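You operate a simulated robot arm through the tools that you are given. There is no shell and no other tool. Be economical: measure what you need, move in short steps, check, and stop when the job is done.

You run a simulated robot arm. Do the job below in one go: nothing can be reset, and whatever is moved stays where it is left.

JOB
Set the controls near the back of the microphone bench top. At the end: the sliding lid of the battery charger is set to shut; the channel dial of the receiver is turned to 2; the mode dial of the battery charger is turned to Store; the slot dial of the battery tester is turned to 2; whatever was shut is shut again. Leave all else as you found it, and nothing knocked over.

Only the result counts: the job must be done as asked and must still hold three seconds after the hand-in. Knocking over, shifting, dropping, spilling or breaking anything else fails it. A push-on lid holds only when it is set on centred and level and pressed home; a screw cap is set on level and turned clockwise until tight.

ROBOT AND FRAMES
A 7-joint arm with a two-finger parallel gripper, fixed in place. Base frame: the origin is at the foot of the arm, x ahead of it, y to its left, z up; the work surface is at about z = 0.772. Lengths are in m, angles in degrees, forces in N, time in s.
With the tool pointing down near the work surface it reaches from about 0.44 to 0.92 m from the base axis. Its first joint turns from -143.0 to 143.0 degrees. Payload 3 kg.
The TCP is the grasp point between the finger pads, 0.03 m short of the fingertips. In the tool frame z runs along the fingers and y along their closing line. Largest opening 0.094 m; finger width 0.028, thickness 0.01; the body of the gripper, 0.05 by 0.096 m, starts 0.055 m behind the TCP.
Orientation is told as [roll, pitch, yaw] about the base's x, y, z axes, in that order, counted from this pose: with the fingers straight down and closing along the base's y, the tool's x points along the base's -x, its y along +y and its z along -z.

CONTROLS
- The arm moves only by the tool arm_command. Its argument "plan" is a list of rows, each a list of 7 numbers: the turn, a rotation vector about the base's x, y, z in degrees, then the shift along the base's x, y, z in mm, then the finger opening in mm, from 0 to 94. In form: [[ax, ay, az, tx, ty, tz, claw], ...]. A call has 1 to 20 rows; each row is the pose to reach, as a shift and turn from the pose commanded when the call began. Each row takes 0.2 s and may step no farther than 0.05 m and 8.6 degrees from the row before; otherwise, or with a gripper value out of range, the whole call is refused. A pose out of reach is approached as far as the arm can. The call stops where the force on the tool passes 40 N (or 10 N more than at its start, if that is more) or the arm is blocked; 0.2 s more then pass. Each finger travels about 0.072 m/s and halts on what it meets, pressing with about 34 N; the grip force reading is that of the motor and also rises with nothing between the fingers. The clock runs only during rows and for 0.2 s after the last one: add rows that repeat a pose to give the fingers time. The reply holds the time, the measured pose of the TCP, the force on the tool along the base axes, the opening and the grip force, in the units named above and with some noise, with the torque about the TCP (base axes, N m) and any sound that the robot's microphone picked up, and new pictures: "views" is both (left out), scene, wrist or none.
- Cameras (640 x 400 px; columns grow to the right, rows downward): "scene" is fixed at [0.0486, 0.5005, 1.3871]; the picture's right is [-0.70, -0.71, 0.00], its down [-0.35, 0.34, -0.88] and it looks along [0.63, -0.61, -0.48] (base axes); focal length 342 px, centre (320, 200). "wrist" rides on the gripper at [0.076, 0.014, -0.102] in the tool frame; the picture's right is [-0.18, 0.98, 0.00], its down [-0.75, -0.14, -0.64] and it looks along [-0.63, -0.12, 0.77] (tool axes); focal length 243 px, centre (320, 200). There is no depth. A picture from a camera that has moved, and an enlarged one, comes with that camera's place and axes in the base frame and with its lens.
- enlarge(camera, box): a new picture of the part [left, top, right, bottom] of that camera's present view, enlarged. It takes no simulated time.
- sign_off(): hands the job in; it is judged then, once.

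Work in short steps. Places have to be worked out from the pictures, the camera data and where the tool is seen: move nearer, look again, correct. Check each grasp and each placing, and mend what went wrong. You have 90 turns and 200 pictures in all, those below and enlarged ones among them. Open the gripper and draw the arm clear of the work before you hand the job in, unless the task says otherwise; then end with one line.

The tools are called after "Call:" as name(argument=value, ...) on one line, values as JSON. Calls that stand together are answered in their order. arm_command: Moves the arm, as the interface text tells. Its arguments: {"type":"object","properties":{"plan":{"type":"array","items":{"type":"array","items":{"type":"number"}}},"views":{"type":"string","enum":["both","scene","wrist","none"]}},"required":["plan"]} The other tools are called the same way: enlarge (camera, box) takes an enlarged picture of a part of a camera's view; sign_off () hands the job in.

At the start:

```text
time: 0.0
eef_pos: [0.5583, 0.0105, 1.085]
tcp_rot: [0.0, 0.0, -0.1]
force: [-1.4, 1.0, -1.4]
wrist_torque: [0.02, -0.01, 0.0]
finger_gap: 0.0941
finger_force: 0.1
```

scene: 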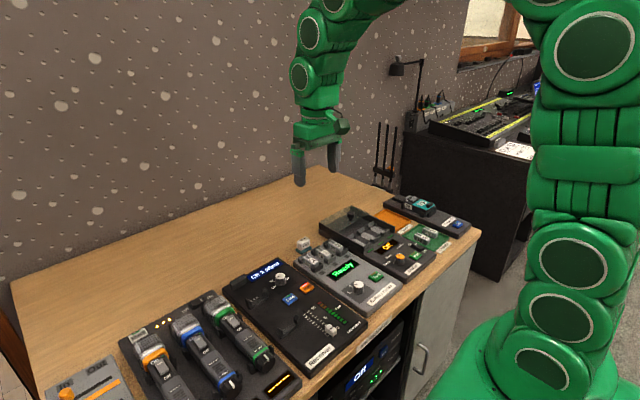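
wrist: 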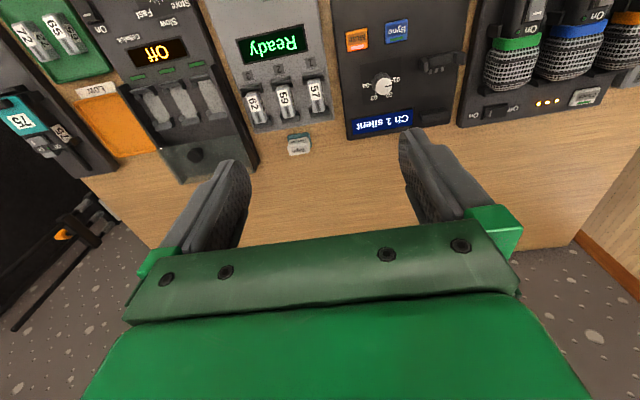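

I'll look closely at the units before moving.

Call:
enlarge(camera="scene", box=[200, 180, 480, 380])

Call:
enlarge(camera="wrist", box=[0, 0, 260, 190])

Call:
enlarge(camera="wrist", box=[220, 0, 480, 160])

```text
2.00 times, centred on (340, 280) of scene
camera zoom: at [0.0486, 0.5005, 1.3871], right [-0.7, -0.71, 0.0], down [-0.35, 0.34, -0.88], along [0.63, -0.61, -0.48], focal length 684 px, centre (280, 40)
```

zoom: 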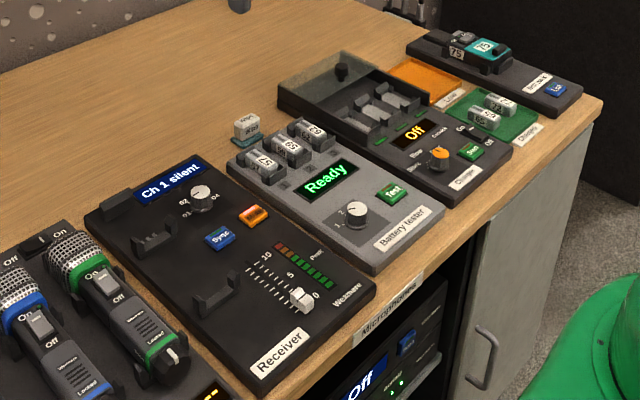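

```text
2.11 times, centred on (130, 95) of wrist
camera zoom: at [0.4811, 0.0256, 1.1864], right [0.18, 0.98, 0.0], down [0.75, -0.14, 0.64], along [0.63, -0.12, -0.77], focal length 511 px, centre (720, 421)
```

zoom: 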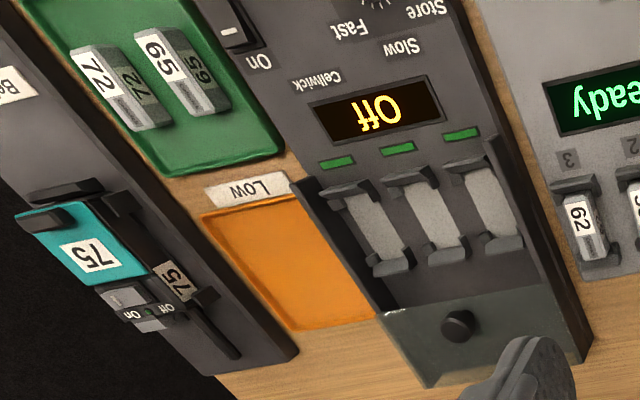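

```text
2.46 times, centred on (350, 80) of wrist
camera zoom: at [0.4811, 0.0256, 1.1864], right [0.18, 0.98, 0.0], down [0.75, -0.14, 0.64], along [0.63, -0.12, -0.77], focal length 597 px, centre (246, 495)
```

zoom: 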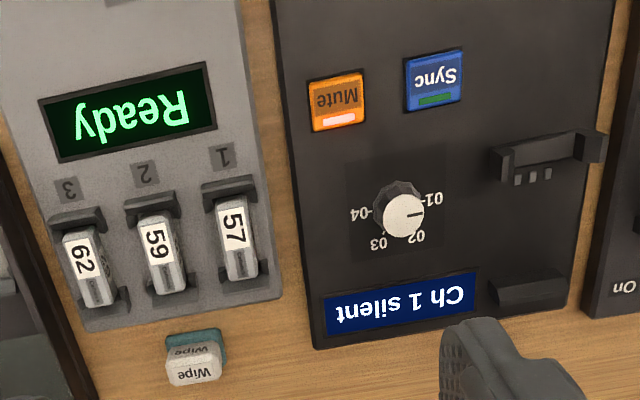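

Receiver dial is about (0.60, 0.10), tester dial (0.44, 0.0), charger dial (0.43, -0.17). I'll enlarge each for exact readings.

Call:
enlarge(camera="scene", box=[280, 250, 344, 290])

Call:
enlarge(camera="scene", box=[340, 265, 404, 305])

Call:
enlarge(camera="scene", box=[380, 230, 460, 280])

Call:
enlarge(camera="scene", box=[310, 190, 406, 250])

```text
10.00 times, centred on (312, 270) of scene
camera zoom: at [0.0486, 0.5005, 1.3871], right [-0.7, -0.71, 0.0], down [-0.35, 0.34, -0.88], along [0.63, -0.61, -0.48], focal length 3421 px, centre (400, -500)
```

zoom: 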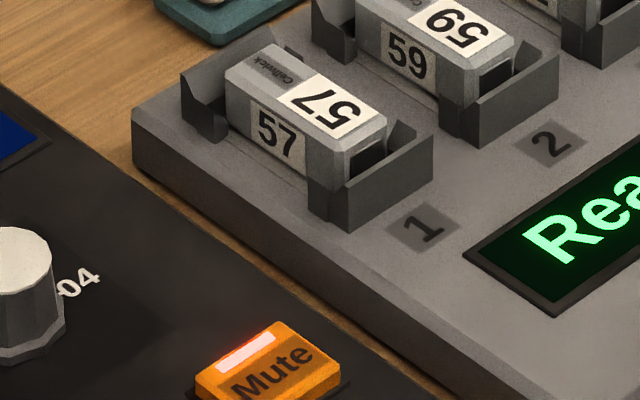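

```text
10.00 times, centred on (372, 285) of scene
camera zoom: at [0.0486, 0.5005, 1.3871], right [-0.7, -0.71, 0.0], down [-0.35, 0.34, -0.88], along [0.63, -0.61, -0.48], focal length 3421 px, centre (-200, -650)
```

zoom: 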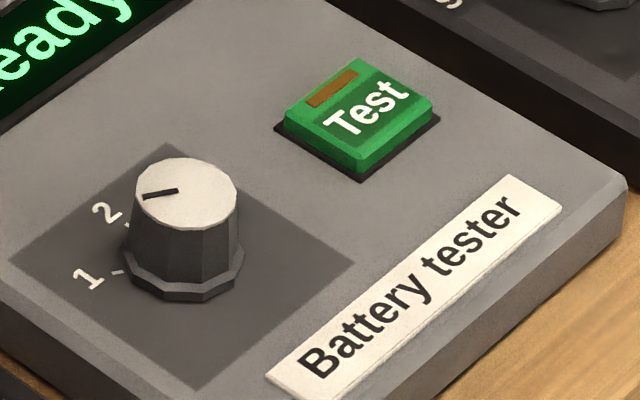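

```text
8.00 times, centred on (420, 255) of scene
camera zoom: at [0.0486, 0.5005, 1.3871], right [-0.7, -0.71, 0.0], down [-0.35, 0.34, -0.88], along [0.63, -0.61, -0.48], focal length 2737 px, centre (-480, -240)
```

zoom: 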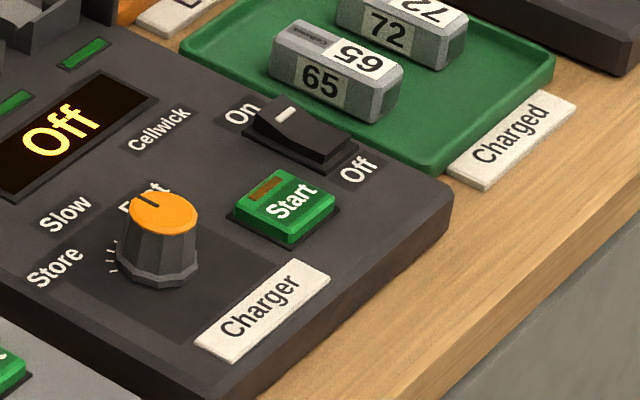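

```text
6.67 times, centred on (358, 220) of scene
camera zoom: at [0.0486, 0.5005, 1.3871], right [-0.7, -0.71, 0.0], down [-0.35, 0.34, -0.88], along [0.63, -0.61, -0.48], focal length 2281 px, centre (67, 67)
```

zoom: 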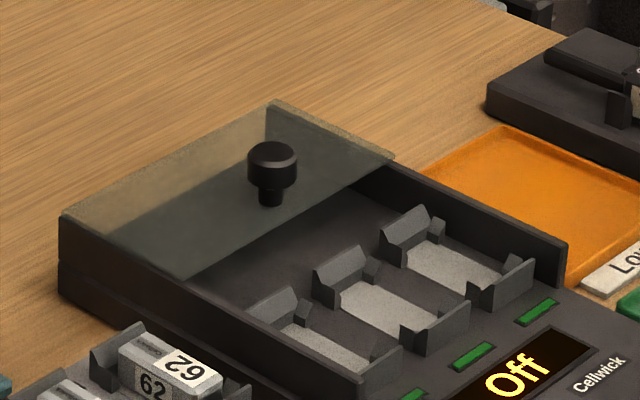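

Next I move closer to the receiver dial for a nearer wrist view.

Call:
arm_command(plan=[[0, 0, 0, -10, 20, -40, 60], [0, 0, 0, -20, 50, -75, 60], [0, 0, 0, -30, 90, -100, 60], [0, 0, 0, -40, 105, -130, 60]], views="wrist")

```text
time: 1.0
eef_pos: [0.5161, 0.1147, 0.9554]
tcp_rot: [0.0, 0.1, -0.1]
force: [0.4, -0.2, -0.3]
wrist_torque: [0.06, -0.03, -0.03]
finger_gap: 0.0602
finger_force: 0.1
camera wrist: at [0.4393, 0.1293, 1.058], right [0.19, 0.98, 0.0], down [0.75, -0.14, 0.64], along [0.63, -0.12, -0.77], focal length 243 px, centre (320, 200)
```

wrist: 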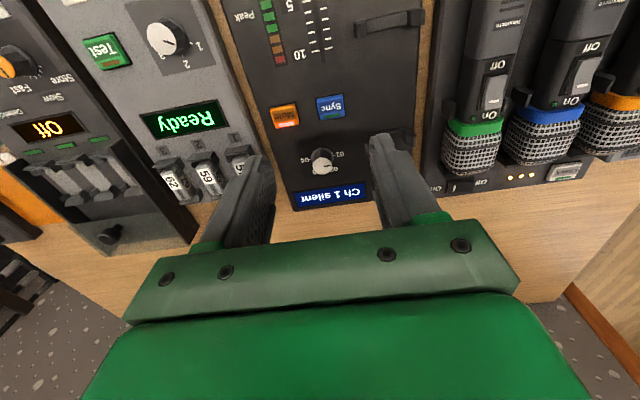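

The three dials and the lid are all in view now, so I'll enlarge each of them.

Call:
enlarge(camera="wrist", box=[280, 135, 360, 185])

Call:
enlarge(camera="wrist", box=[130, 5, 226, 65])

Call:
enlarge(camera="wrist", box=[0, 35, 96, 95])

```text
8.00 times, centred on (320, 160) of wrist
camera zoom: at [0.4393, 0.1293, 1.058], right [0.19, 0.98, 0.0], down [0.75, -0.14, 0.64], along [0.63, -0.12, -0.77], focal length 1941 px, centre (320, 520)
```

zoom: 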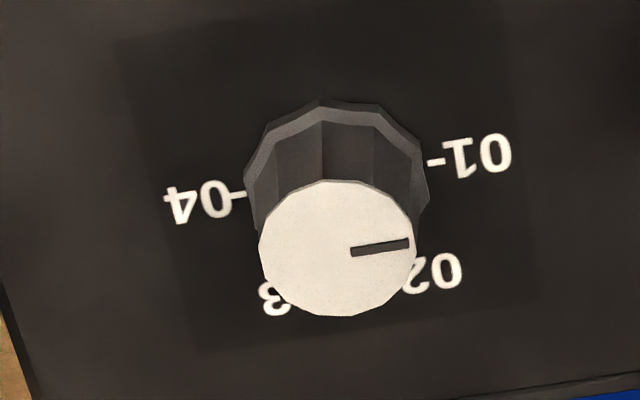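

```text
6.67 times, centred on (178, 35) of wrist
camera zoom: at [0.4393, 0.1293, 1.058], right [0.19, 0.98, 0.0], down [0.75, -0.14, 0.64], along [0.63, -0.12, -0.77], focal length 1618 px, centre (1267, 1300)
```

zoom: 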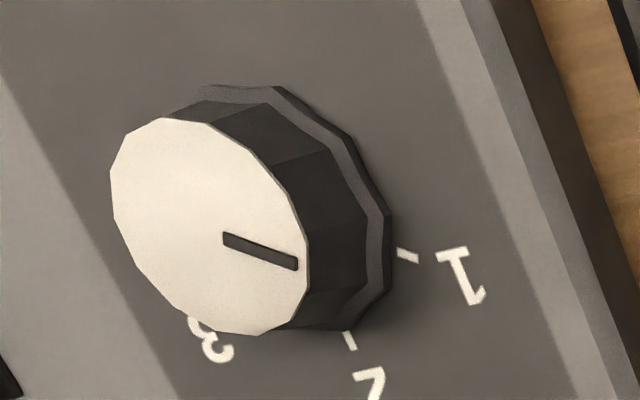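

```text
6.67 times, centred on (48, 65) of wrist
camera zoom: at [0.4393, 0.1293, 1.058], right [0.19, 0.98, 0.0], down [0.75, -0.14, 0.64], along [0.63, -0.12, -0.77], focal length 1618 px, centre (2133, 1100)
```

zoom: 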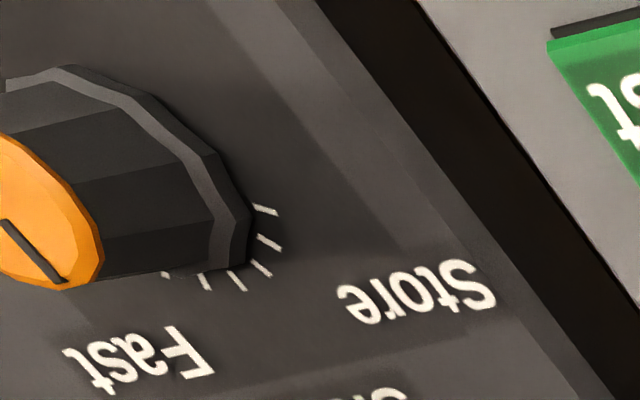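

Receiver: the dial centre is about (0.594, 0.102) with its top at z≈0.805. The pointer is at 01 (+y) and 02 lies 60° clockwise. I move above it.

Call:
arm_command(plan=[[0, 0, 0, 40, -6, -10, 50], [0, 0, 0, 78, -13, -30, 50], [0, 0, 0, 78, -13, -70, 50], [0, 0, 0, 78, -13, -98, 50], [0, 0, 0, 78, -13, -98, 50]])

```text
time: 2.2
eef_pos: [0.5953, 0.1038, 0.8573]
tcp_rot: [0.0, -0.1, 0.0]
force: [0.1, -0.1, -0.7]
wrist_torque: [0.01, 0.01, 0.0]
finger_gap: 0.05
finger_force: 0.0
camera wrist: at [0.519, 0.1173, 0.9589], right [0.18, 0.98, 0.0], down [0.75, -0.14, 0.64], along [0.63, -0.12, -0.77], focal length 243 px, centre (320, 200)
```

scene: 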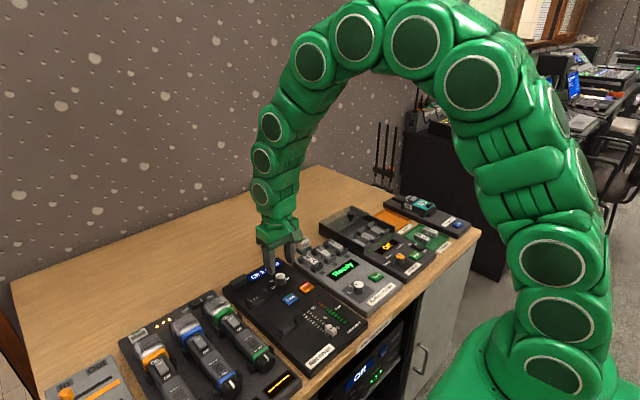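
wrist: 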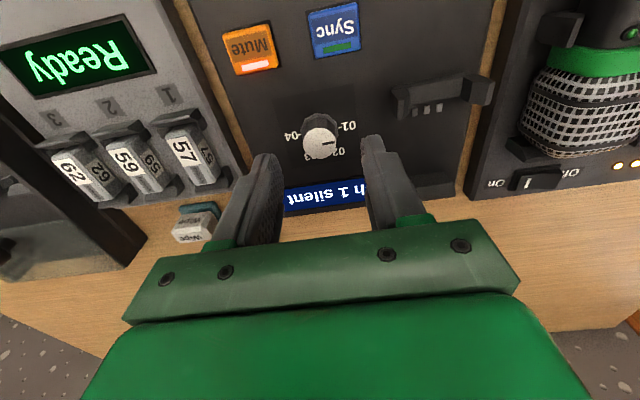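

I enlarge both views to judge the finger alignment with the knob.

Call:
enlarge(camera="scene", box=[240, 230, 336, 290])

Call:
enlarge(camera="wrist", box=[240, 100, 400, 200])

```text
6.67 times, centred on (288, 260) of scene
camera zoom: at [0.0486, 0.5005, 1.3871], right [-0.7, -0.71, 0.0], down [-0.35, 0.34, -0.88], along [0.63, -0.61, -0.48], focal length 2281 px, centre (533, -200)
```

zoom: 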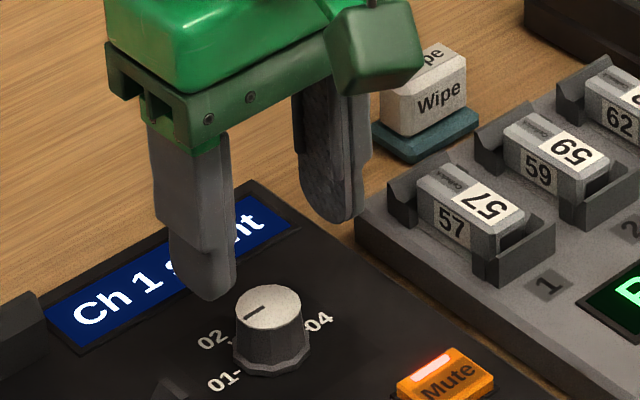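

```text
4.00 times, centred on (320, 150) of wrist
camera zoom: at [0.519, 0.1173, 0.9589], right [0.18, 0.98, 0.0], down [0.75, -0.14, 0.64], along [0.63, -0.12, -0.77], focal length 970 px, centre (320, 400)
```

zoom: 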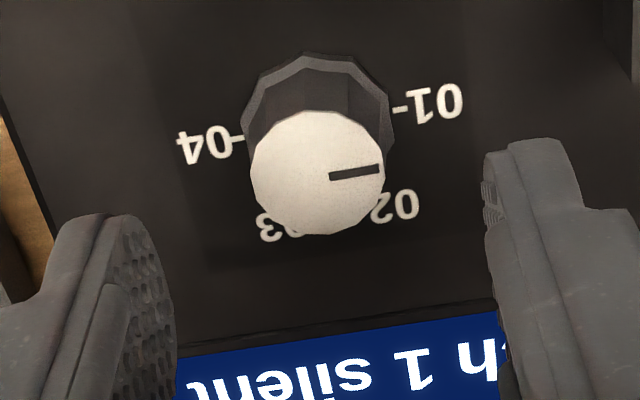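

Knob is at roughly (0.599, 0.102). I descend partway and check again.

Call:
arm_command(plan=[[0, 0, 0, 3, -1, -15, 50], [0, 0, 0, 3, -1, -30, 50], [0, 0, 0, 3, -1, -30, 50]], views="none")

Call:
enlarge(camera="scene", box=[240, 230, 336, 290])

Call:
enlarge(camera="wrist", box=[240, 80, 400, 180])

```text
time: 3.0
eef_pos: [0.5981, 0.1023, 0.8258]
tcp_rot: [0.1, 0.1, 0.0]
force: [0.2, 0.1, 1.2]
wrist_torque: [0.0, 0.03, 0.02]
finger_gap: 0.0502
finger_force: 0.1
```

```text
6.67 times, centred on (288, 260) of scene
camera zoom: at [0.0486, 0.5005, 1.3871], right [-0.7, -0.71, 0.0], down [-0.35, 0.34, -0.88], along [0.63, -0.61, -0.48], focal length 2281 px, centre (533, -200)
```

zoom: 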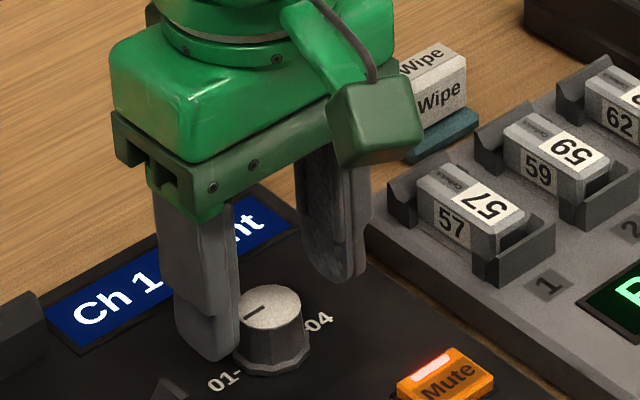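

```text
4.00 times, centred on (320, 130) of wrist
camera zoom: at [0.5214, 0.1165, 0.928], right [0.18, 0.98, 0.0], down [0.75, -0.14, 0.64], along [0.63, -0.12, -0.77], focal length 970 px, centre (320, 480)
```

zoom: 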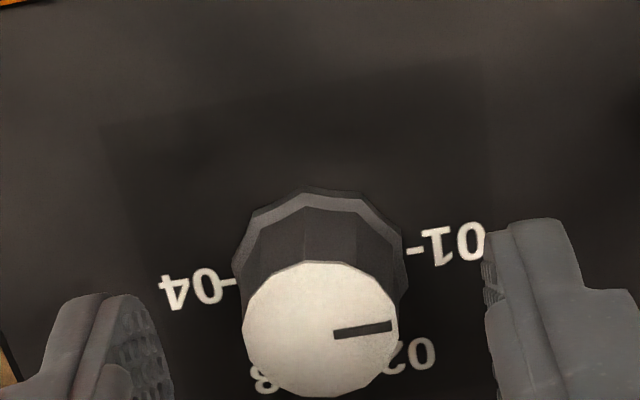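

The knob is centred between the fingers and the tips are just below its top. I lower 11 mm more and close.

Call:
arm_command(plan=[[0, 0, 0, 2, -1, -6, 50], [0, 0, 0, 2, -1, -11, 50], [0, 0, 0, 2, -1, -11, 35], [0, 0, 0, 2, -1, -11, 22], [0, 0, 0, 2, -1, -11, 18], [0, 0, 0, 2, -1, -11, 18]], views="none")

Call:
enlarge(camera="scene", box=[240, 230, 336, 290])

Call:
enlarge(camera="wrist", box=[240, 80, 400, 180])

```text
time: 4.4
eef_pos: [0.6012, 0.1021, 0.8144]
tcp_rot: [0.0, 0.0, 0.0]
force: [1.1, 6.3, -4.3]
wrist_torque: [0.19, -0.24, 0.0]
finger_gap: 0.0261
finger_force: 45.4
```

```text
6.67 times, centred on (288, 260) of scene
camera zoom: at [0.0486, 0.5005, 1.3871], right [-0.7, -0.71, 0.0], down [-0.35, 0.34, -0.88], along [0.63, -0.61, -0.48], focal length 2281 px, centre (533, -200)
```

zoom: 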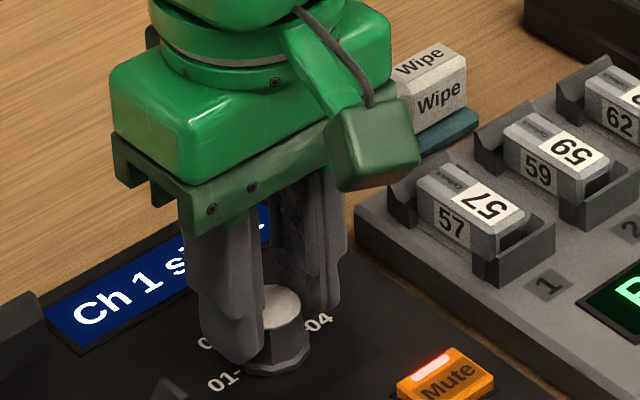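

```text
4.00 times, centred on (320, 130) of wrist
camera zoom: at [0.524, 0.1158, 0.9166], right [0.18, 0.98, 0.0], down [0.75, -0.14, 0.64], along [0.63, -0.12, -0.77], focal length 970 px, centre (320, 480)
```

zoom: 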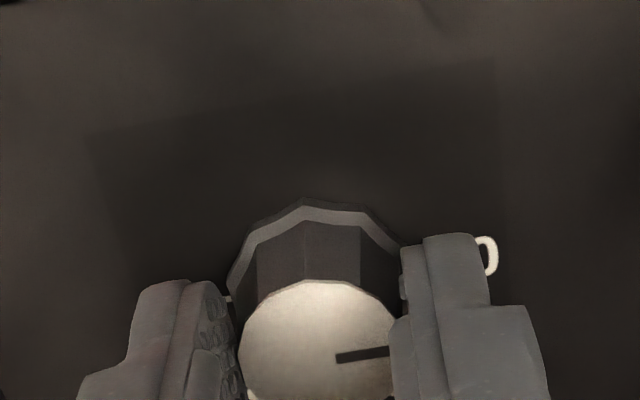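

Gripped (26 mm gap). Turning 60° clockwise.

Call:
arm_command(plan=[[0, 0, -8, 0, 0, 0, 18], [0, 0, -16, 0, 0, 0, 18], [0, 0, -24, 0, 0, 0, 18], [0, 0, -32, 0, 0, 0, 18], [0, 0, -40, 0, 0, 0, 18], [0, 0, -48, 0, 0, 0, 18], [0, 0, -54, 0, 0, 0, 18], [0, 0, -60, 0, 0, 0, 18], [0, 0, -60, 0, 0, 0, 18]])

Call:
enlarge(camera="scene", box=[230, 230, 326, 290])

Call:
enlarge(camera="wrist", box=[240, 80, 400, 180])

```text
time: 5.5
eef_pos: [0.6006, 0.1021, 0.8142]
tcp_rot: [0.0, 0.0, -32.4]
force: [4.4, 1.5, -6.3]
wrist_torque: [0.09, 0.09, 0.01]
finger_gap: 0.026
finger_force: 45.3
stopped in row 5: the force on the tool passed its limit at 43 N (the readings are from after the stop); the commanded pose is now the measured one
camera wrist: at [0.5439, 0.155, 0.9168], right [0.68, 0.73, 0.0], down [0.56, -0.52, 0.64], along [0.47, -0.44, -0.77], focal length 243 px, centre (320, 200)
```

scene: 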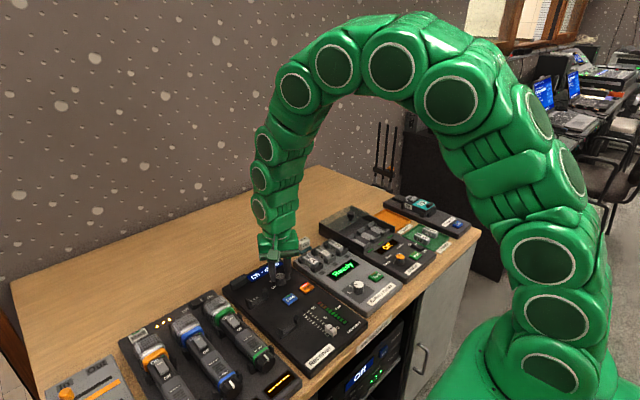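
wrist: 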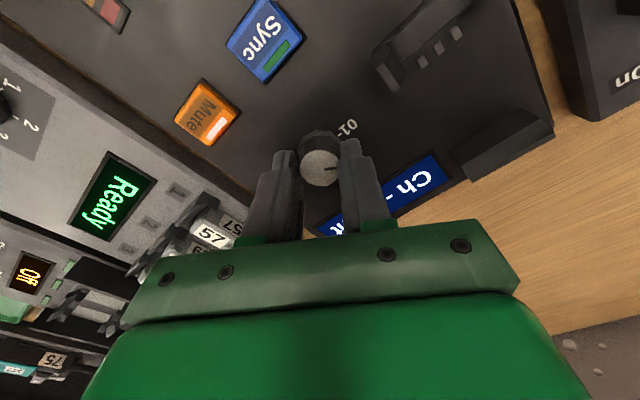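

```text
6.67 times, centred on (278, 260) of scene
camera zoom: at [0.0486, 0.5005, 1.3871], right [-0.7, -0.71, 0.0], down [-0.35, 0.34, -0.88], along [0.63, -0.61, -0.48], focal length 2281 px, centre (600, -200)
```

zoom: 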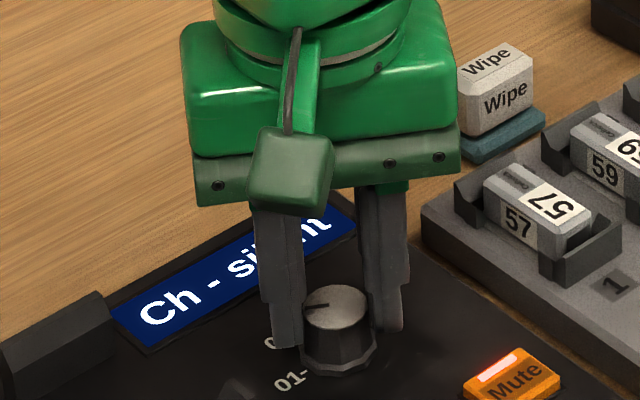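

```text
4.00 times, centred on (320, 130) of wrist
camera zoom: at [0.5439, 0.155, 0.9168], right [0.68, 0.73, 0.0], down [0.56, -0.52, 0.64], along [0.47, -0.44, -0.77], focal length 970 px, centre (320, 480)
```

zoom: 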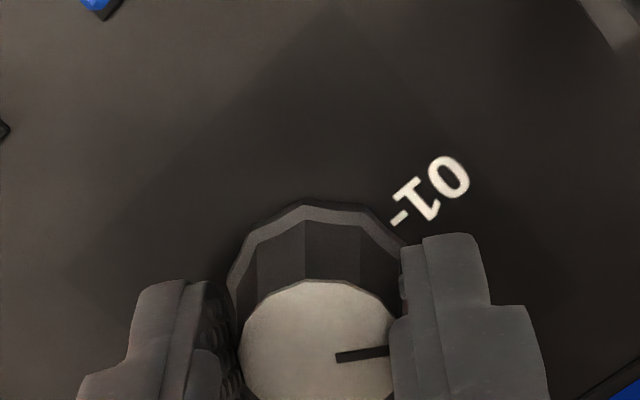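

The dial turned 32° and the force limit tripped briefly on side load. I continue slower with a slight shift towards the knob axis.

Call:
arm_command(plan=[[0, 0, 0, 1, 1, 0, 18], [0, 0, -4, 1, 1, 0, 18], [0, 0, -8, 1, 1, 0, 18], [0, 0, -12, 1, 1, 0, 18], [0, 0, -16, 1, 1, 0, 18], [0, 0, -20, 1, 1, 0, 18], [0, 0, -24, 1, 1, 0, 18], [0, 0, -27.6, 1, 1, 0, 18], [0, 0, -27.6, 1, 1, 0, 18]], views="none")

Call:
enlarge(camera="scene", box=[230, 230, 326, 290])

```text
time: 7.5
eef_pos: [0.6021, 0.1024, 0.8154]
tcp_rot: [0.0, 0.0, -60.2]
force: [-17.6, -30.9, -8.8]
wrist_torque: [-1.12, 0.35, -0.06]
finger_gap: 0.0259
finger_force: 45.0
```

```text
6.67 times, centred on (278, 260) of scene
camera zoom: at [0.0486, 0.5005, 1.3871], right [-0.7, -0.71, 0.0], down [-0.35, 0.34, -0.88], along [0.63, -0.61, -0.48], focal length 2281 px, centre (600, -200)
```

zoom: 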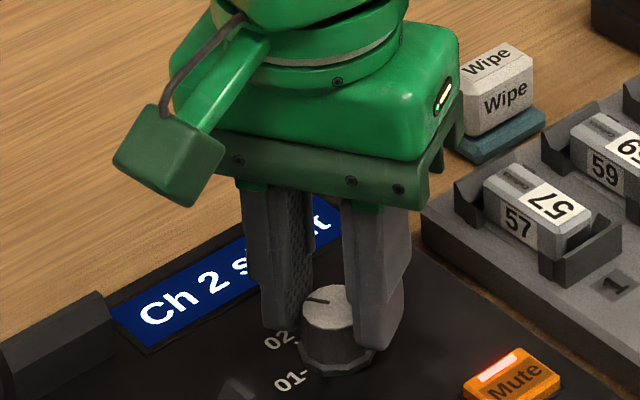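

The display shows "Ch 2". I relax the side load, open and raise.

Call:
arm_command(plan=[[0, 0, 0, -1, -1.5, 0, 18], [0, 0, 0, -1, -1.5, 0, 40], [0, 0, 0, -1, -1.5, 0, 50], [0, 0, 0, -1, -1.5, 20, 50], [0, 0, 0, -1, -1.5, 60, 50], [0, 0, 0, -1, -1.5, 100, 50]])

Call:
enlarge(camera="scene", box=[230, 230, 326, 290])

Call:
enlarge(camera="wrist", box=[260, 130, 340, 180])

```text
time: 8.9
eef_pos: [0.6003, 0.1035, 0.9171]
tcp_rot: [0.0, 0.0, -60.1]
force: [-0.2, 1.3, 0.5]
wrist_torque: [0.01, 0.01, 0.02]
finger_gap: 0.0498
finger_force: 0.0
camera wrist: at [0.5743, 0.1762, 1.018], right [0.94, 0.33, 0.0], down [0.25, -0.72, 0.64], along [0.21, -0.61, -0.77], focal length 243 px, centre (320, 200)
```

scene: 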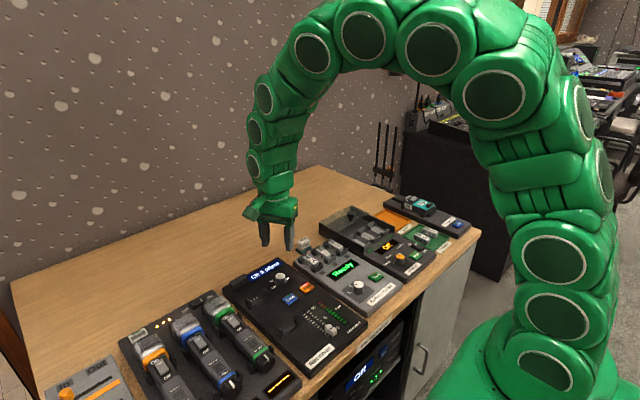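
wrist: 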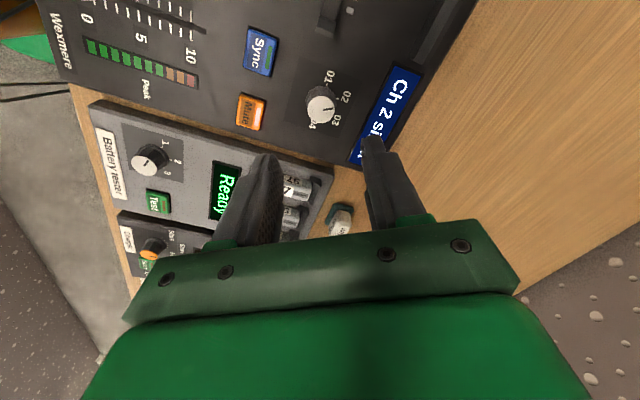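

```text
6.67 times, centred on (278, 260) of scene
camera zoom: at [0.0486, 0.5005, 1.3871], right [-0.7, -0.71, 0.0], down [-0.35, 0.34, -0.88], along [0.63, -0.61, -0.48], focal length 2281 px, centre (600, -200)
```

zoom: 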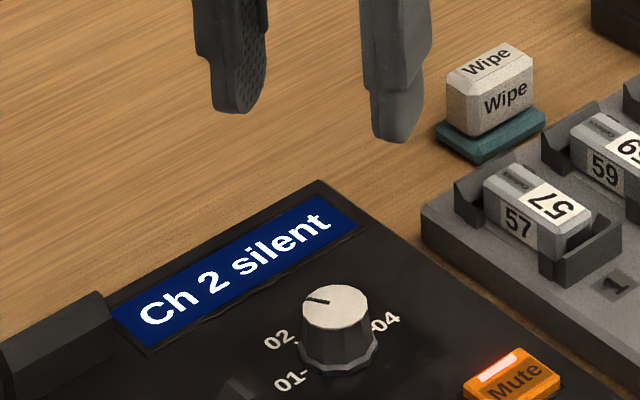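

```text
8.00 times, centred on (300, 155) of wrist
camera zoom: at [0.5743, 0.1762, 1.018], right [0.94, 0.33, 0.0], down [0.25, -0.72, 0.64], along [0.21, -0.61, -0.77], focal length 1941 px, centre (480, 560)
```

zoom: 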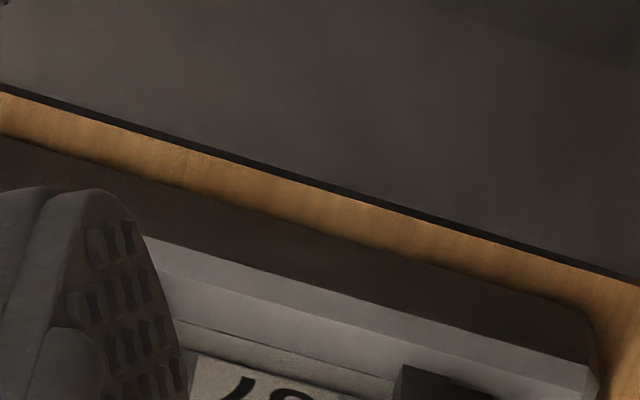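

Receiver is on channel 2. From this yaw the tester and charger dials are visible, so I'll enlarge them.

Call:
enlarge(camera="wrist", box=[115, 130, 195, 180])

Call:
enlarge(camera="wrist", box=[115, 215, 211, 275])

```text
8.00 times, centred on (155, 155) of wrist
camera zoom: at [0.5743, 0.1762, 1.018], right [0.94, 0.33, 0.0], down [0.25, -0.72, 0.64], along [0.21, -0.61, -0.77], focal length 1941 px, centre (1640, 560)
```

zoom: 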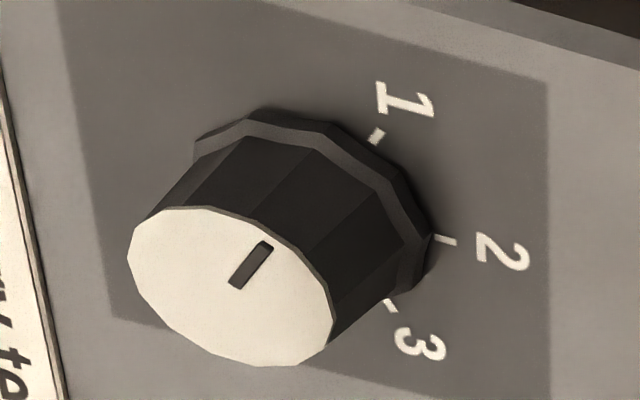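

```text
6.67 times, centred on (163, 245) of wrist
camera zoom: at [0.5743, 0.1762, 1.018], right [0.94, 0.33, 0.0], down [0.25, -0.72, 0.64], along [0.21, -0.61, -0.77], focal length 1618 px, centre (1367, -100)
```

zoom: 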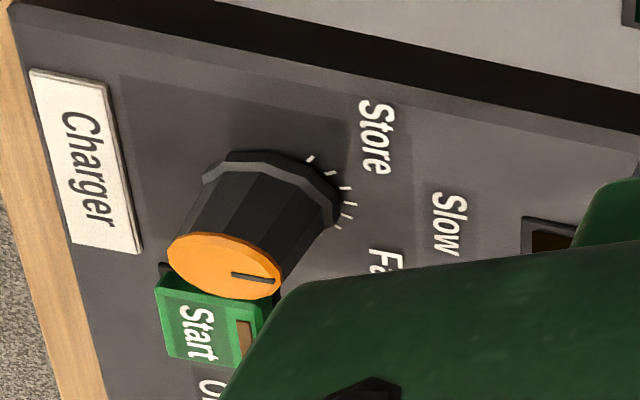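

Tester: knob at about (0.445, -0.015), top z≈0.798, pointer at 1; 2 lies 60° clockwise (+x). I move above it and return the yaw to 0.

Call:
arm_command(plan=[[0, 0, 7.5, -19, -15, 0, 50], [0, 0, 15, -39, -30, 0, 50], [0, 0, 22.5, -58, -45, 0, 50], [0, 0, 30, -78, -60, 0, 50], [0, 0, 37.5, -97, -74, 0, 50], [0, 0, 45, -116, -89, 0, 50], [0, 0, 52.5, -135, -104, -10, 50], [0, 0, 60, -155, -118.5, -35, 50], [0, 0, 60, -155, -118.5, -60, 50], [0, 0, 60, -155, -118.5, -60, 50]])

Call:
enlarge(camera="scene", box=[320, 245, 416, 305])

Call:
enlarge(camera="wrist", box=[240, 100, 400, 200])

```text
time: 11.1
eef_pos: [0.4443, -0.0164, 0.8569]
tcp_rot: [0.0, 0.0, -0.1]
force: [-0.4, -0.7, 0.4]
wrist_torque: [0.0, 0.01, -0.02]
finger_gap: 0.0498
finger_force: 0.1
camera wrist: at [0.3678, -0.0023, 0.958], right [0.19, 0.98, 0.0], down [0.75, -0.14, 0.64], along [0.63, -0.12, -0.77], focal length 243 px, centre (320, 200)
```

scene: 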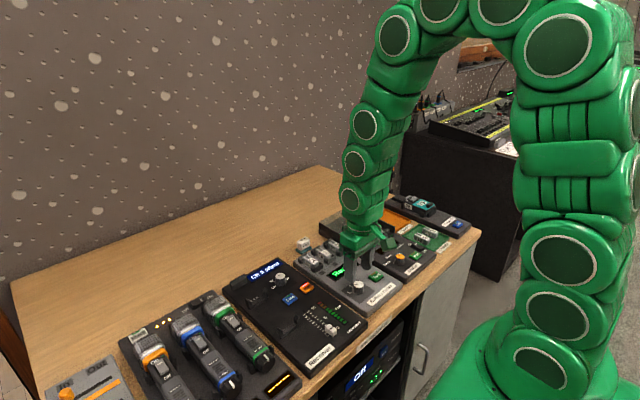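
wrist: 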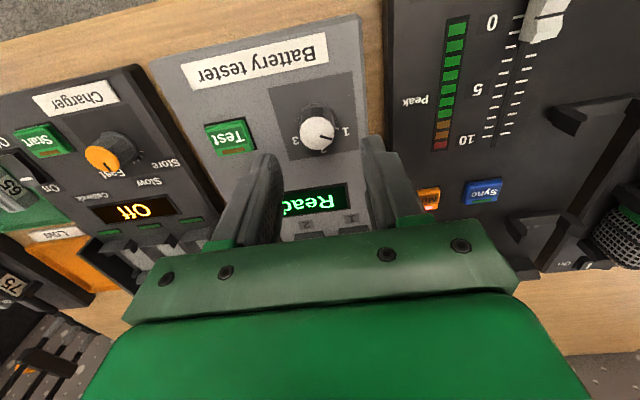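

```text
6.67 times, centred on (368, 275) of scene
camera zoom: at [0.0486, 0.5005, 1.3871], right [-0.7, -0.71, 0.0], down [-0.35, 0.34, -0.88], along [0.63, -0.61, -0.48], focal length 2281 px, centre (0, -300)
```

zoom: 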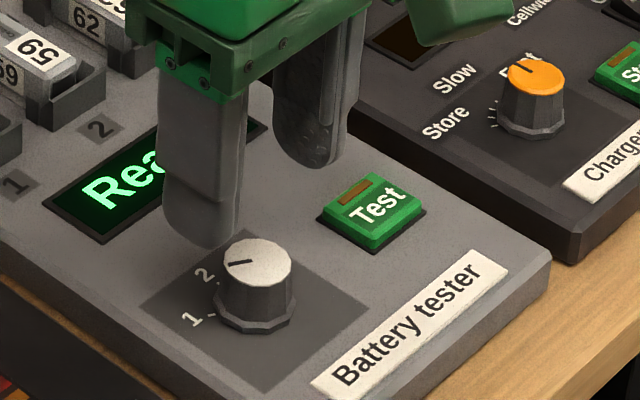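

```text
4.00 times, centred on (320, 150) of wrist
camera zoom: at [0.3678, -0.0023, 0.958], right [0.19, 0.98, 0.0], down [0.75, -0.14, 0.64], along [0.63, -0.12, -0.77], focal length 970 px, centre (320, 400)
```

zoom: 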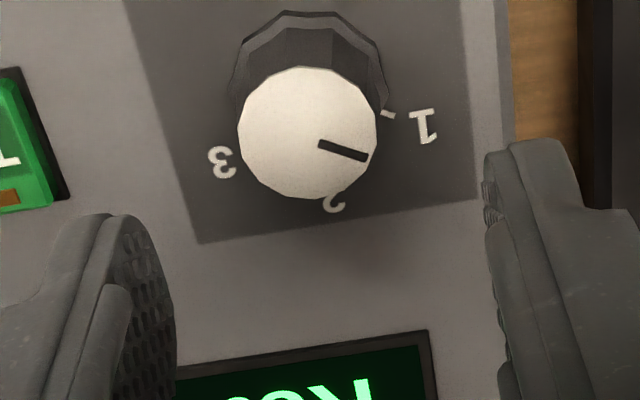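

The knob appears about 4 mm nearer the base than the TCP. I shift and descend to tip level with the knob top, then check.

Call:
arm_command(plan=[[0, 0, 0, -4, -1, -10, 50], [0, 0, 0, -4, -1, -20, 50], [0, 0, 0, -4, -1, -28, 50], [0, 0, 0, -4, -1, -28, 50]], views="none")

Call:
enlarge(camera="scene", box=[320, 245, 416, 305])

Call:
enlarge(camera="wrist", box=[240, 80, 400, 180])

```text
time: 12.1
eef_pos: [0.4412, -0.018, 0.8283]
tcp_rot: [0.0, 0.1, -0.1]
force: [-0.4, 0.0, -0.2]
wrist_torque: [-0.02, 0.03, 0.02]
finger_gap: 0.05
finger_force: 0.1
```

```text
6.67 times, centred on (368, 275) of scene
camera zoom: at [0.0486, 0.5005, 1.3871], right [-0.7, -0.71, 0.0], down [-0.35, 0.34, -0.88], along [0.63, -0.61, -0.48], focal length 2281 px, centre (0, -300)
```

zoom: 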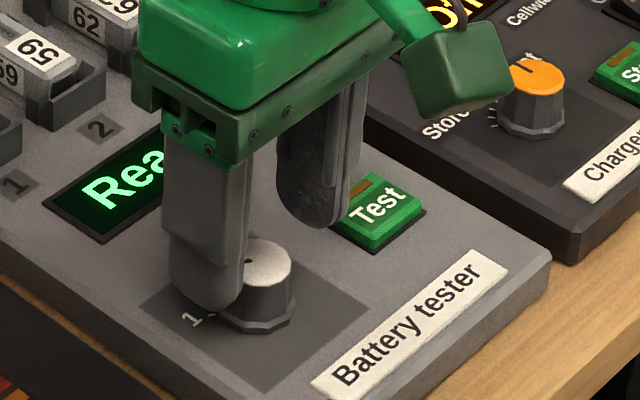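

```text
4.00 times, centred on (320, 130) of wrist
camera zoom: at [0.3651, -0.0037, 0.9298], right [0.19, 0.98, 0.0], down [0.75, -0.14, 0.64], along [0.63, -0.12, -0.77], focal length 970 px, centre (320, 480)
```

zoom: 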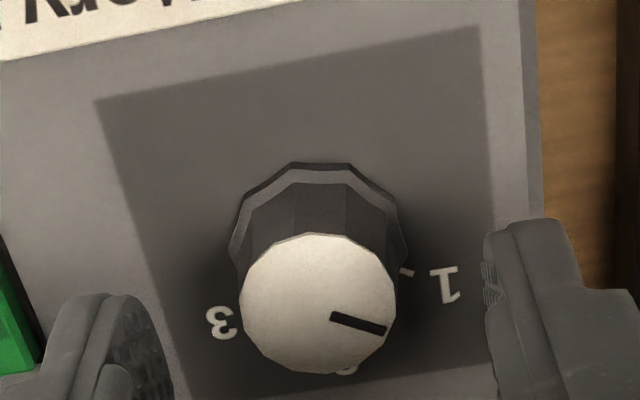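

Triangulation gives the knob at (0.441, -0.018), right under the TCP. I lower to the same grip height and close.

Call:
arm_command(plan=[[0, 0, 0, 0, 0, -7, 50], [0, 0, 0, 0, 0, -13, 50], [0, 0, 0, 0, 0, -13, 35], [0, 0, 0, 0, 0, -13, 22], [0, 0, 0, 0, 0, -13, 18], [0, 0, 0, 0, 0, -13, 18]], views="none")

Call:
enlarge(camera="wrist", box=[240, 80, 400, 180])

```text
time: 13.5
eef_pos: [0.4421, -0.0189, 0.8149]
tcp_rot: [0.0, 0.0, -0.1]
force: [1.3, 6.5, 2.0]
wrist_torque: [0.2, 0.01, 0.02]
finger_gap: 0.0261
finger_force: 45.4
```

```text
4.00 times, centred on (320, 130) of wrist
camera zoom: at [0.3652, -0.0042, 0.9165], right [0.19, 0.98, 0.0], down [0.75, -0.14, 0.64], along [0.63, -0.12, -0.77], focal length 970 px, centre (320, 480)
```

zoom: 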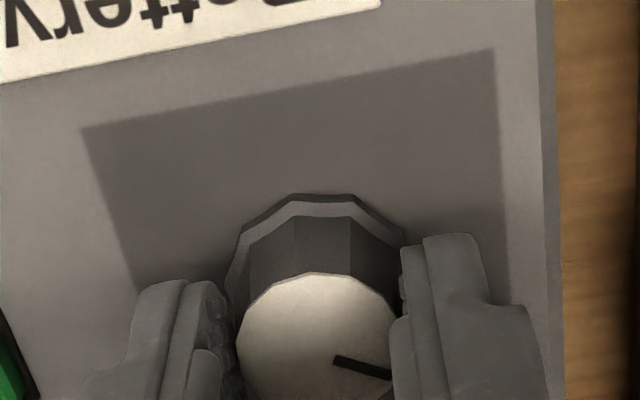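

Gripped. I turn 60° clockwise slowly.

Call:
arm_command(plan=[[0, 0, -4, 0, 0, 0, 18], [0, 0, -8, 0, 0, 0, 18], [0, 0, -12, 0, 0, 0, 18], [0, 0, -16, 0, 0, 0, 18], [0, 0, -20, 0, 0, 0, 18], [0, 0, -24, 0, 0, 0, 18], [0, 0, -28, 0, 0, 0, 18], [0, 0, -32, 0, 0, 0, 18], [0, 0, -36, 0, 0, 0, 18], [0, 0, -40, 0, 0, 0, 18], [0, 0, -44, 0, 0, 0, 18], [0, 0, -48, 0, 0, 0, 18], [0, 0, -52, 0, 0, 0, 18], [0, 0, -56, 0, 0, 0, 18], [0, 0, -60, 0, 0, 0, 18], [0, 0, -60, 0, 0, 0, 18]], views="none")

Call:
enlarge(camera="scene", box=[320, 245, 416, 305])

```text
time: 14.4
eef_pos: [0.4419, -0.0174, 0.8146]
tcp_rot: [0.1, 0.0, -14.4]
force: [-5.5, -6.1, -0.9]
wrist_torque: [-0.12, 0.53, -0.01]
finger_gap: 0.0259
finger_force: 44.4
stopped in row 4: the force on the tool passed its limit at 41 N (the readings are from after the stop); the commanded pose is now the measured one
```

```text
6.67 times, centred on (368, 275) of scene
camera zoom: at [0.0486, 0.5005, 1.3871], right [-0.7, -0.71, 0.0], down [-0.35, 0.34, -0.88], along [0.63, -0.61, -0.48], focal length 2281 px, centre (0, -300)
```

zoom: 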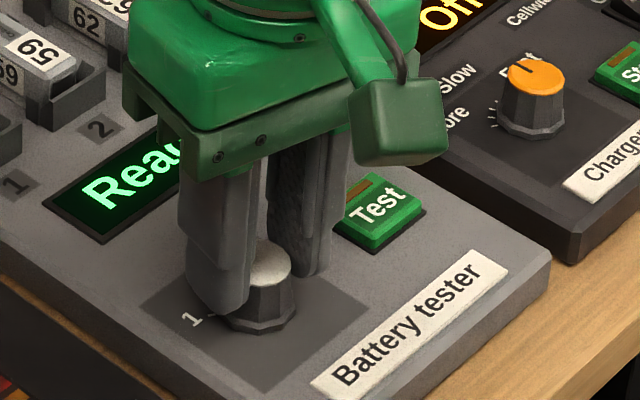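

Side load stopped it at 14°; the residual is low, so I continue.

Call:
arm_command(plan=[[0, 0, -4, 0, 0, 0, 18], [0, 0, -8, 0, 0, 0, 18], [0, 0, -12, 0, 0, 0, 18], [0, 0, -16, 0, 0, 0, 18], [0, 0, -20, 0, 0, 0, 18], [0, 0, -24, 0, 0, 0, 18], [0, 0, -28, 0, 0, 0, 18], [0, 0, -32, 0, 0, 0, 18], [0, 0, -36, 0, 0, 0, 18], [0, 0, -40, 0, 0, 0, 18], [0, 0, -43, 0, 0, 0, 18], [0, 0, -45.6, 0, 0, 0, 18], [0, 0, -45.6, 0, 0, 0, 18]], views="none")

Call:
enlarge(camera="scene", box=[320, 245, 416, 305])

```text
time: 17.2
eef_pos: [0.4417, -0.0188, 0.8154]
tcp_rot: [0.0, 0.0, -60.1]
force: [-3.2, -6.9, -5.7]
wrist_torque: [-0.12, 0.31, 0.02]
finger_gap: 0.0263
finger_force: 45.4
stopped in row 13: the force on the tool passed its limit at 42 N (the readings are from after the stop); the commanded pose is now the measured one
```

```text
6.67 times, centred on (368, 275) of scene
camera zoom: at [0.0486, 0.5005, 1.3871], right [-0.7, -0.71, 0.0], down [-0.35, 0.34, -0.88], along [0.63, -0.61, -0.48], focal length 2281 px, centre (0, -300)
```

zoom: 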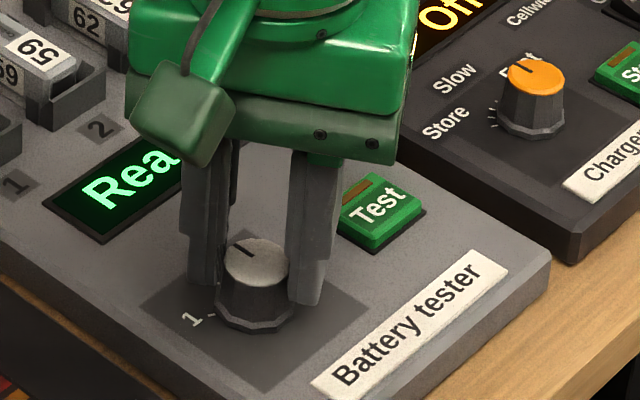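

Turned to -60°. I open, raise and check the pointer.

Call:
arm_command(plan=[[0, 0, 0, 0, 0, 0, 35], [0, 0, 0, 0, 0, 0, 50], [0, 0, 0, 0, 0, 20, 50], [0, 0, 0, 10, 20, 60, 50], [0, 0, 0, 30, 50, 90, 50], [0, 0, 0, 50, 70, 110, 50], [0, 0, 0, 50, 70, 110, 50]])

Call:
enlarge(camera="scene", box=[320, 245, 416, 305])

```text
time: 18.8
eef_pos: [0.4939, 0.055, 0.9239]
tcp_rot: [-0.1, -0.1, -60.1]
force: [-1.2, 0.4, 0.1]
wrist_torque: [-0.03, 0.0, 0.0]
finger_gap: 0.0499
finger_force: 0.1
camera wrist: at [0.4672, 0.1272, 1.025], right [0.94, 0.33, 0.0], down [0.25, -0.72, 0.64], along [0.21, -0.61, -0.77], focal length 243 px, centre (320, 200)
```

scene: 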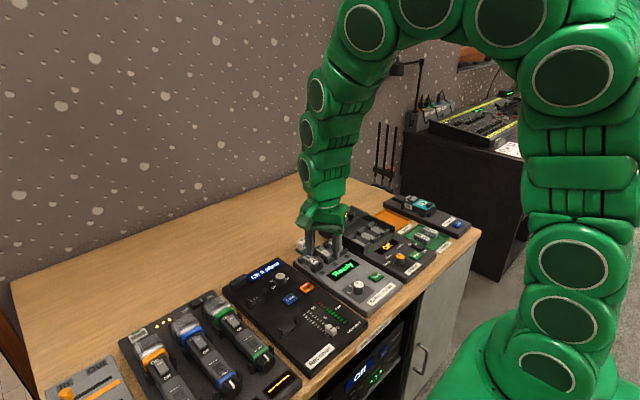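
wrist: 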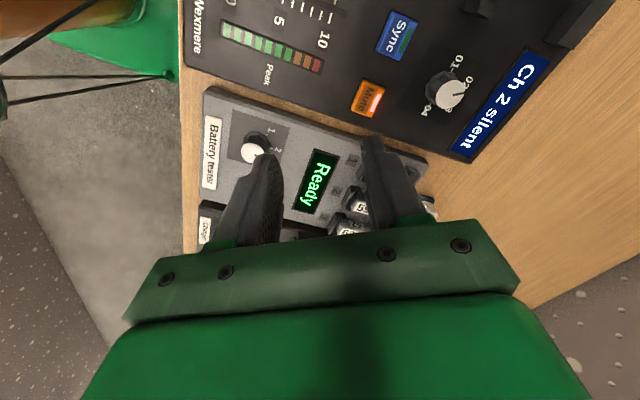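

```text
6.67 times, centred on (368, 275) of scene
camera zoom: at [0.0486, 0.5005, 1.3871], right [-0.7, -0.71, 0.0], down [-0.35, 0.34, -0.88], along [0.63, -0.61, -0.48], focal length 2281 px, centre (0, -300)
```

zoom: 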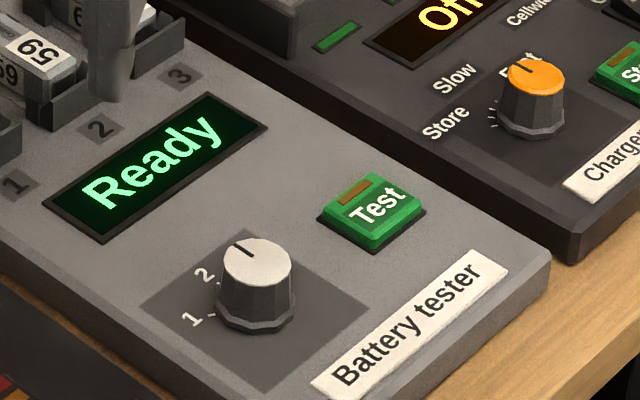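

I check the tester pointer angle from the wrist.

Call:
enlarge(camera="wrist", box=[220, 120, 300, 170])

Call:
enlarge(camera="scene", box=[340, 275, 380, 300])

```text
8.00 times, centred on (260, 145) of wrist
camera zoom: at [0.4672, 0.1272, 1.025], right [0.94, 0.33, 0.0], down [0.25, -0.72, 0.64], along [0.21, -0.61, -0.77], focal length 1941 px, centre (800, 640)
```

zoom: 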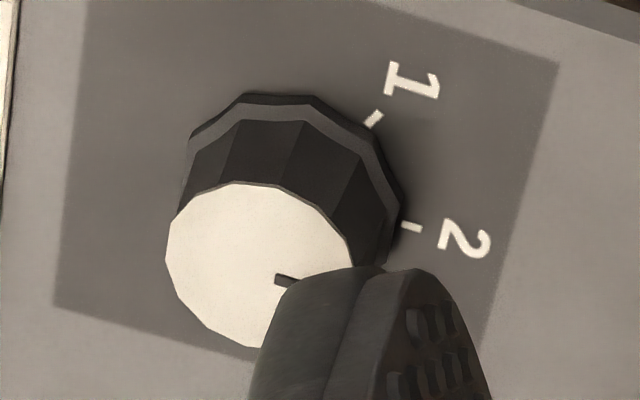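

```text
16.00 times, centred on (360, 288) of scene
camera zoom: at [0.0486, 0.5005, 1.3871], right [-0.7, -0.71, 0.0], down [-0.35, 0.34, -0.88], along [0.63, -0.61, -0.48], focal length 5474 px, centre (-320, -1200)
```

zoom: 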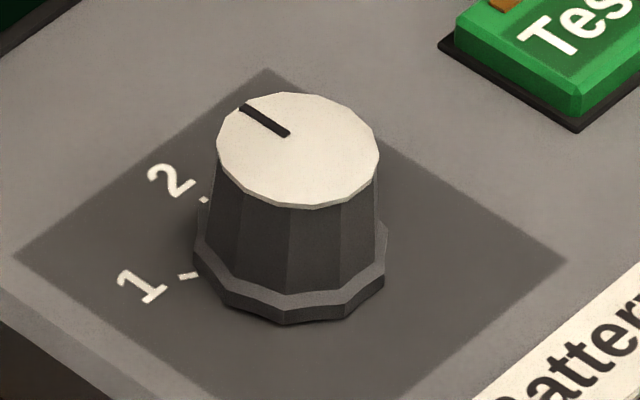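

The tester is on 2 (aligned within about 2°). Next I move over the charger dial, keeping this yaw since it has to turn counter-clockwise.

Call:
arm_command(plan=[[0, 0, 0, -8, -40, 0, 50], [0, 0, 0, -18, -80, 0, 50], [0, 0, 0, -28, -120, 0, 50], [0, 0, 0, -38, -160, 0, 50], [0, 0, 0, -48, -200, 0, 50], [0, 0, 0, -58, -235, -20, 50], [0, 0, 0, -58, -235, -40, 50], [0, 0, 0, -58, -235, -40, 50]])

Call:
enlarge(camera="wrist", box=[240, 100, 400, 200])

Call:
enlarge(camera="scene", box=[370, 220, 466, 280])

```text
time: 20.6
eef_pos: [0.4329, -0.1808, 0.8835]
tcp_rot: [-0.1, -0.1, -60.0]
force: [0.2, -0.3, 0.0]
wrist_torque: [0.0, 0.01, 0.01]
finger_gap: 0.05
finger_force: 0.1
camera wrist: at [0.4065, -0.1081, 0.9857], right [0.94, 0.33, 0.0], down [0.25, -0.72, 0.64], along [0.21, -0.61, -0.77], focal length 243 px, centre (320, 200)
```

scene: 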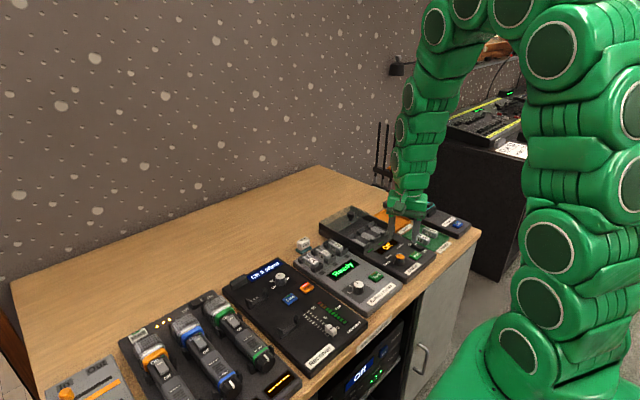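
wrist: 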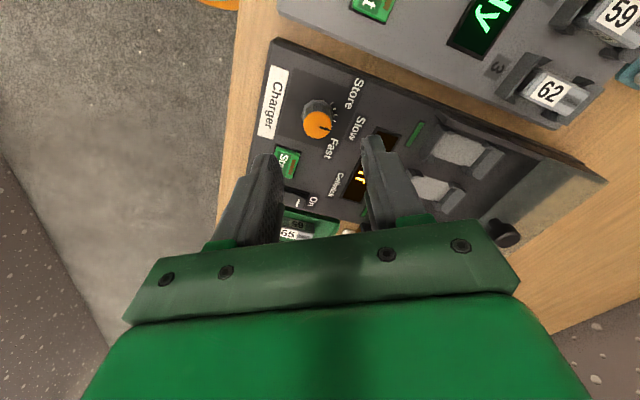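

```text
4.00 times, centred on (320, 150) of wrist
camera zoom: at [0.4065, -0.1081, 0.9857], right [0.94, 0.33, 0.0], down [0.25, -0.72, 0.64], along [0.21, -0.61, -0.77], focal length 970 px, centre (320, 400)
```

zoom: 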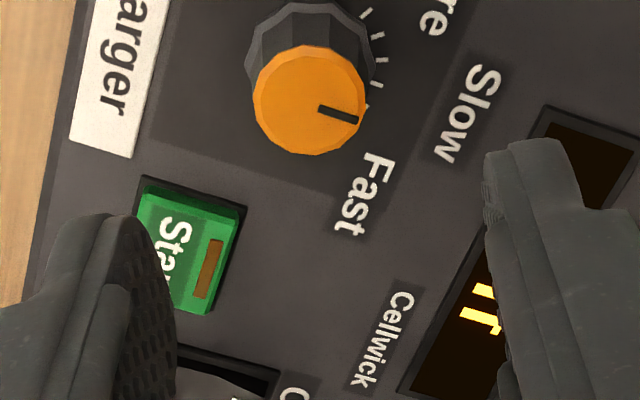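

```text
6.67 times, centred on (418, 250) of scene
camera zoom: at [0.0486, 0.5005, 1.3871], right [-0.7, -0.71, 0.0], down [-0.35, 0.34, -0.88], along [0.63, -0.61, -0.48], focal length 2281 px, centre (-333, -133)
```

zoom: 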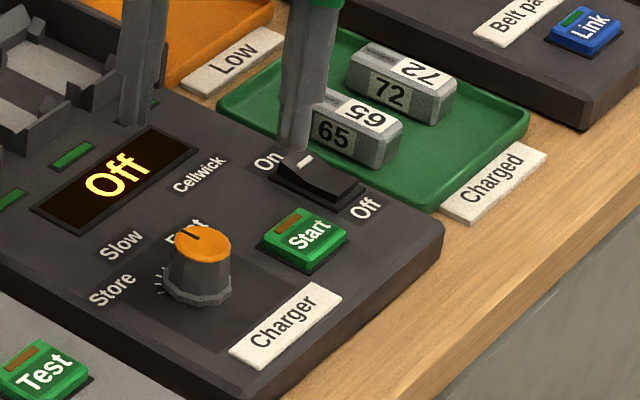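

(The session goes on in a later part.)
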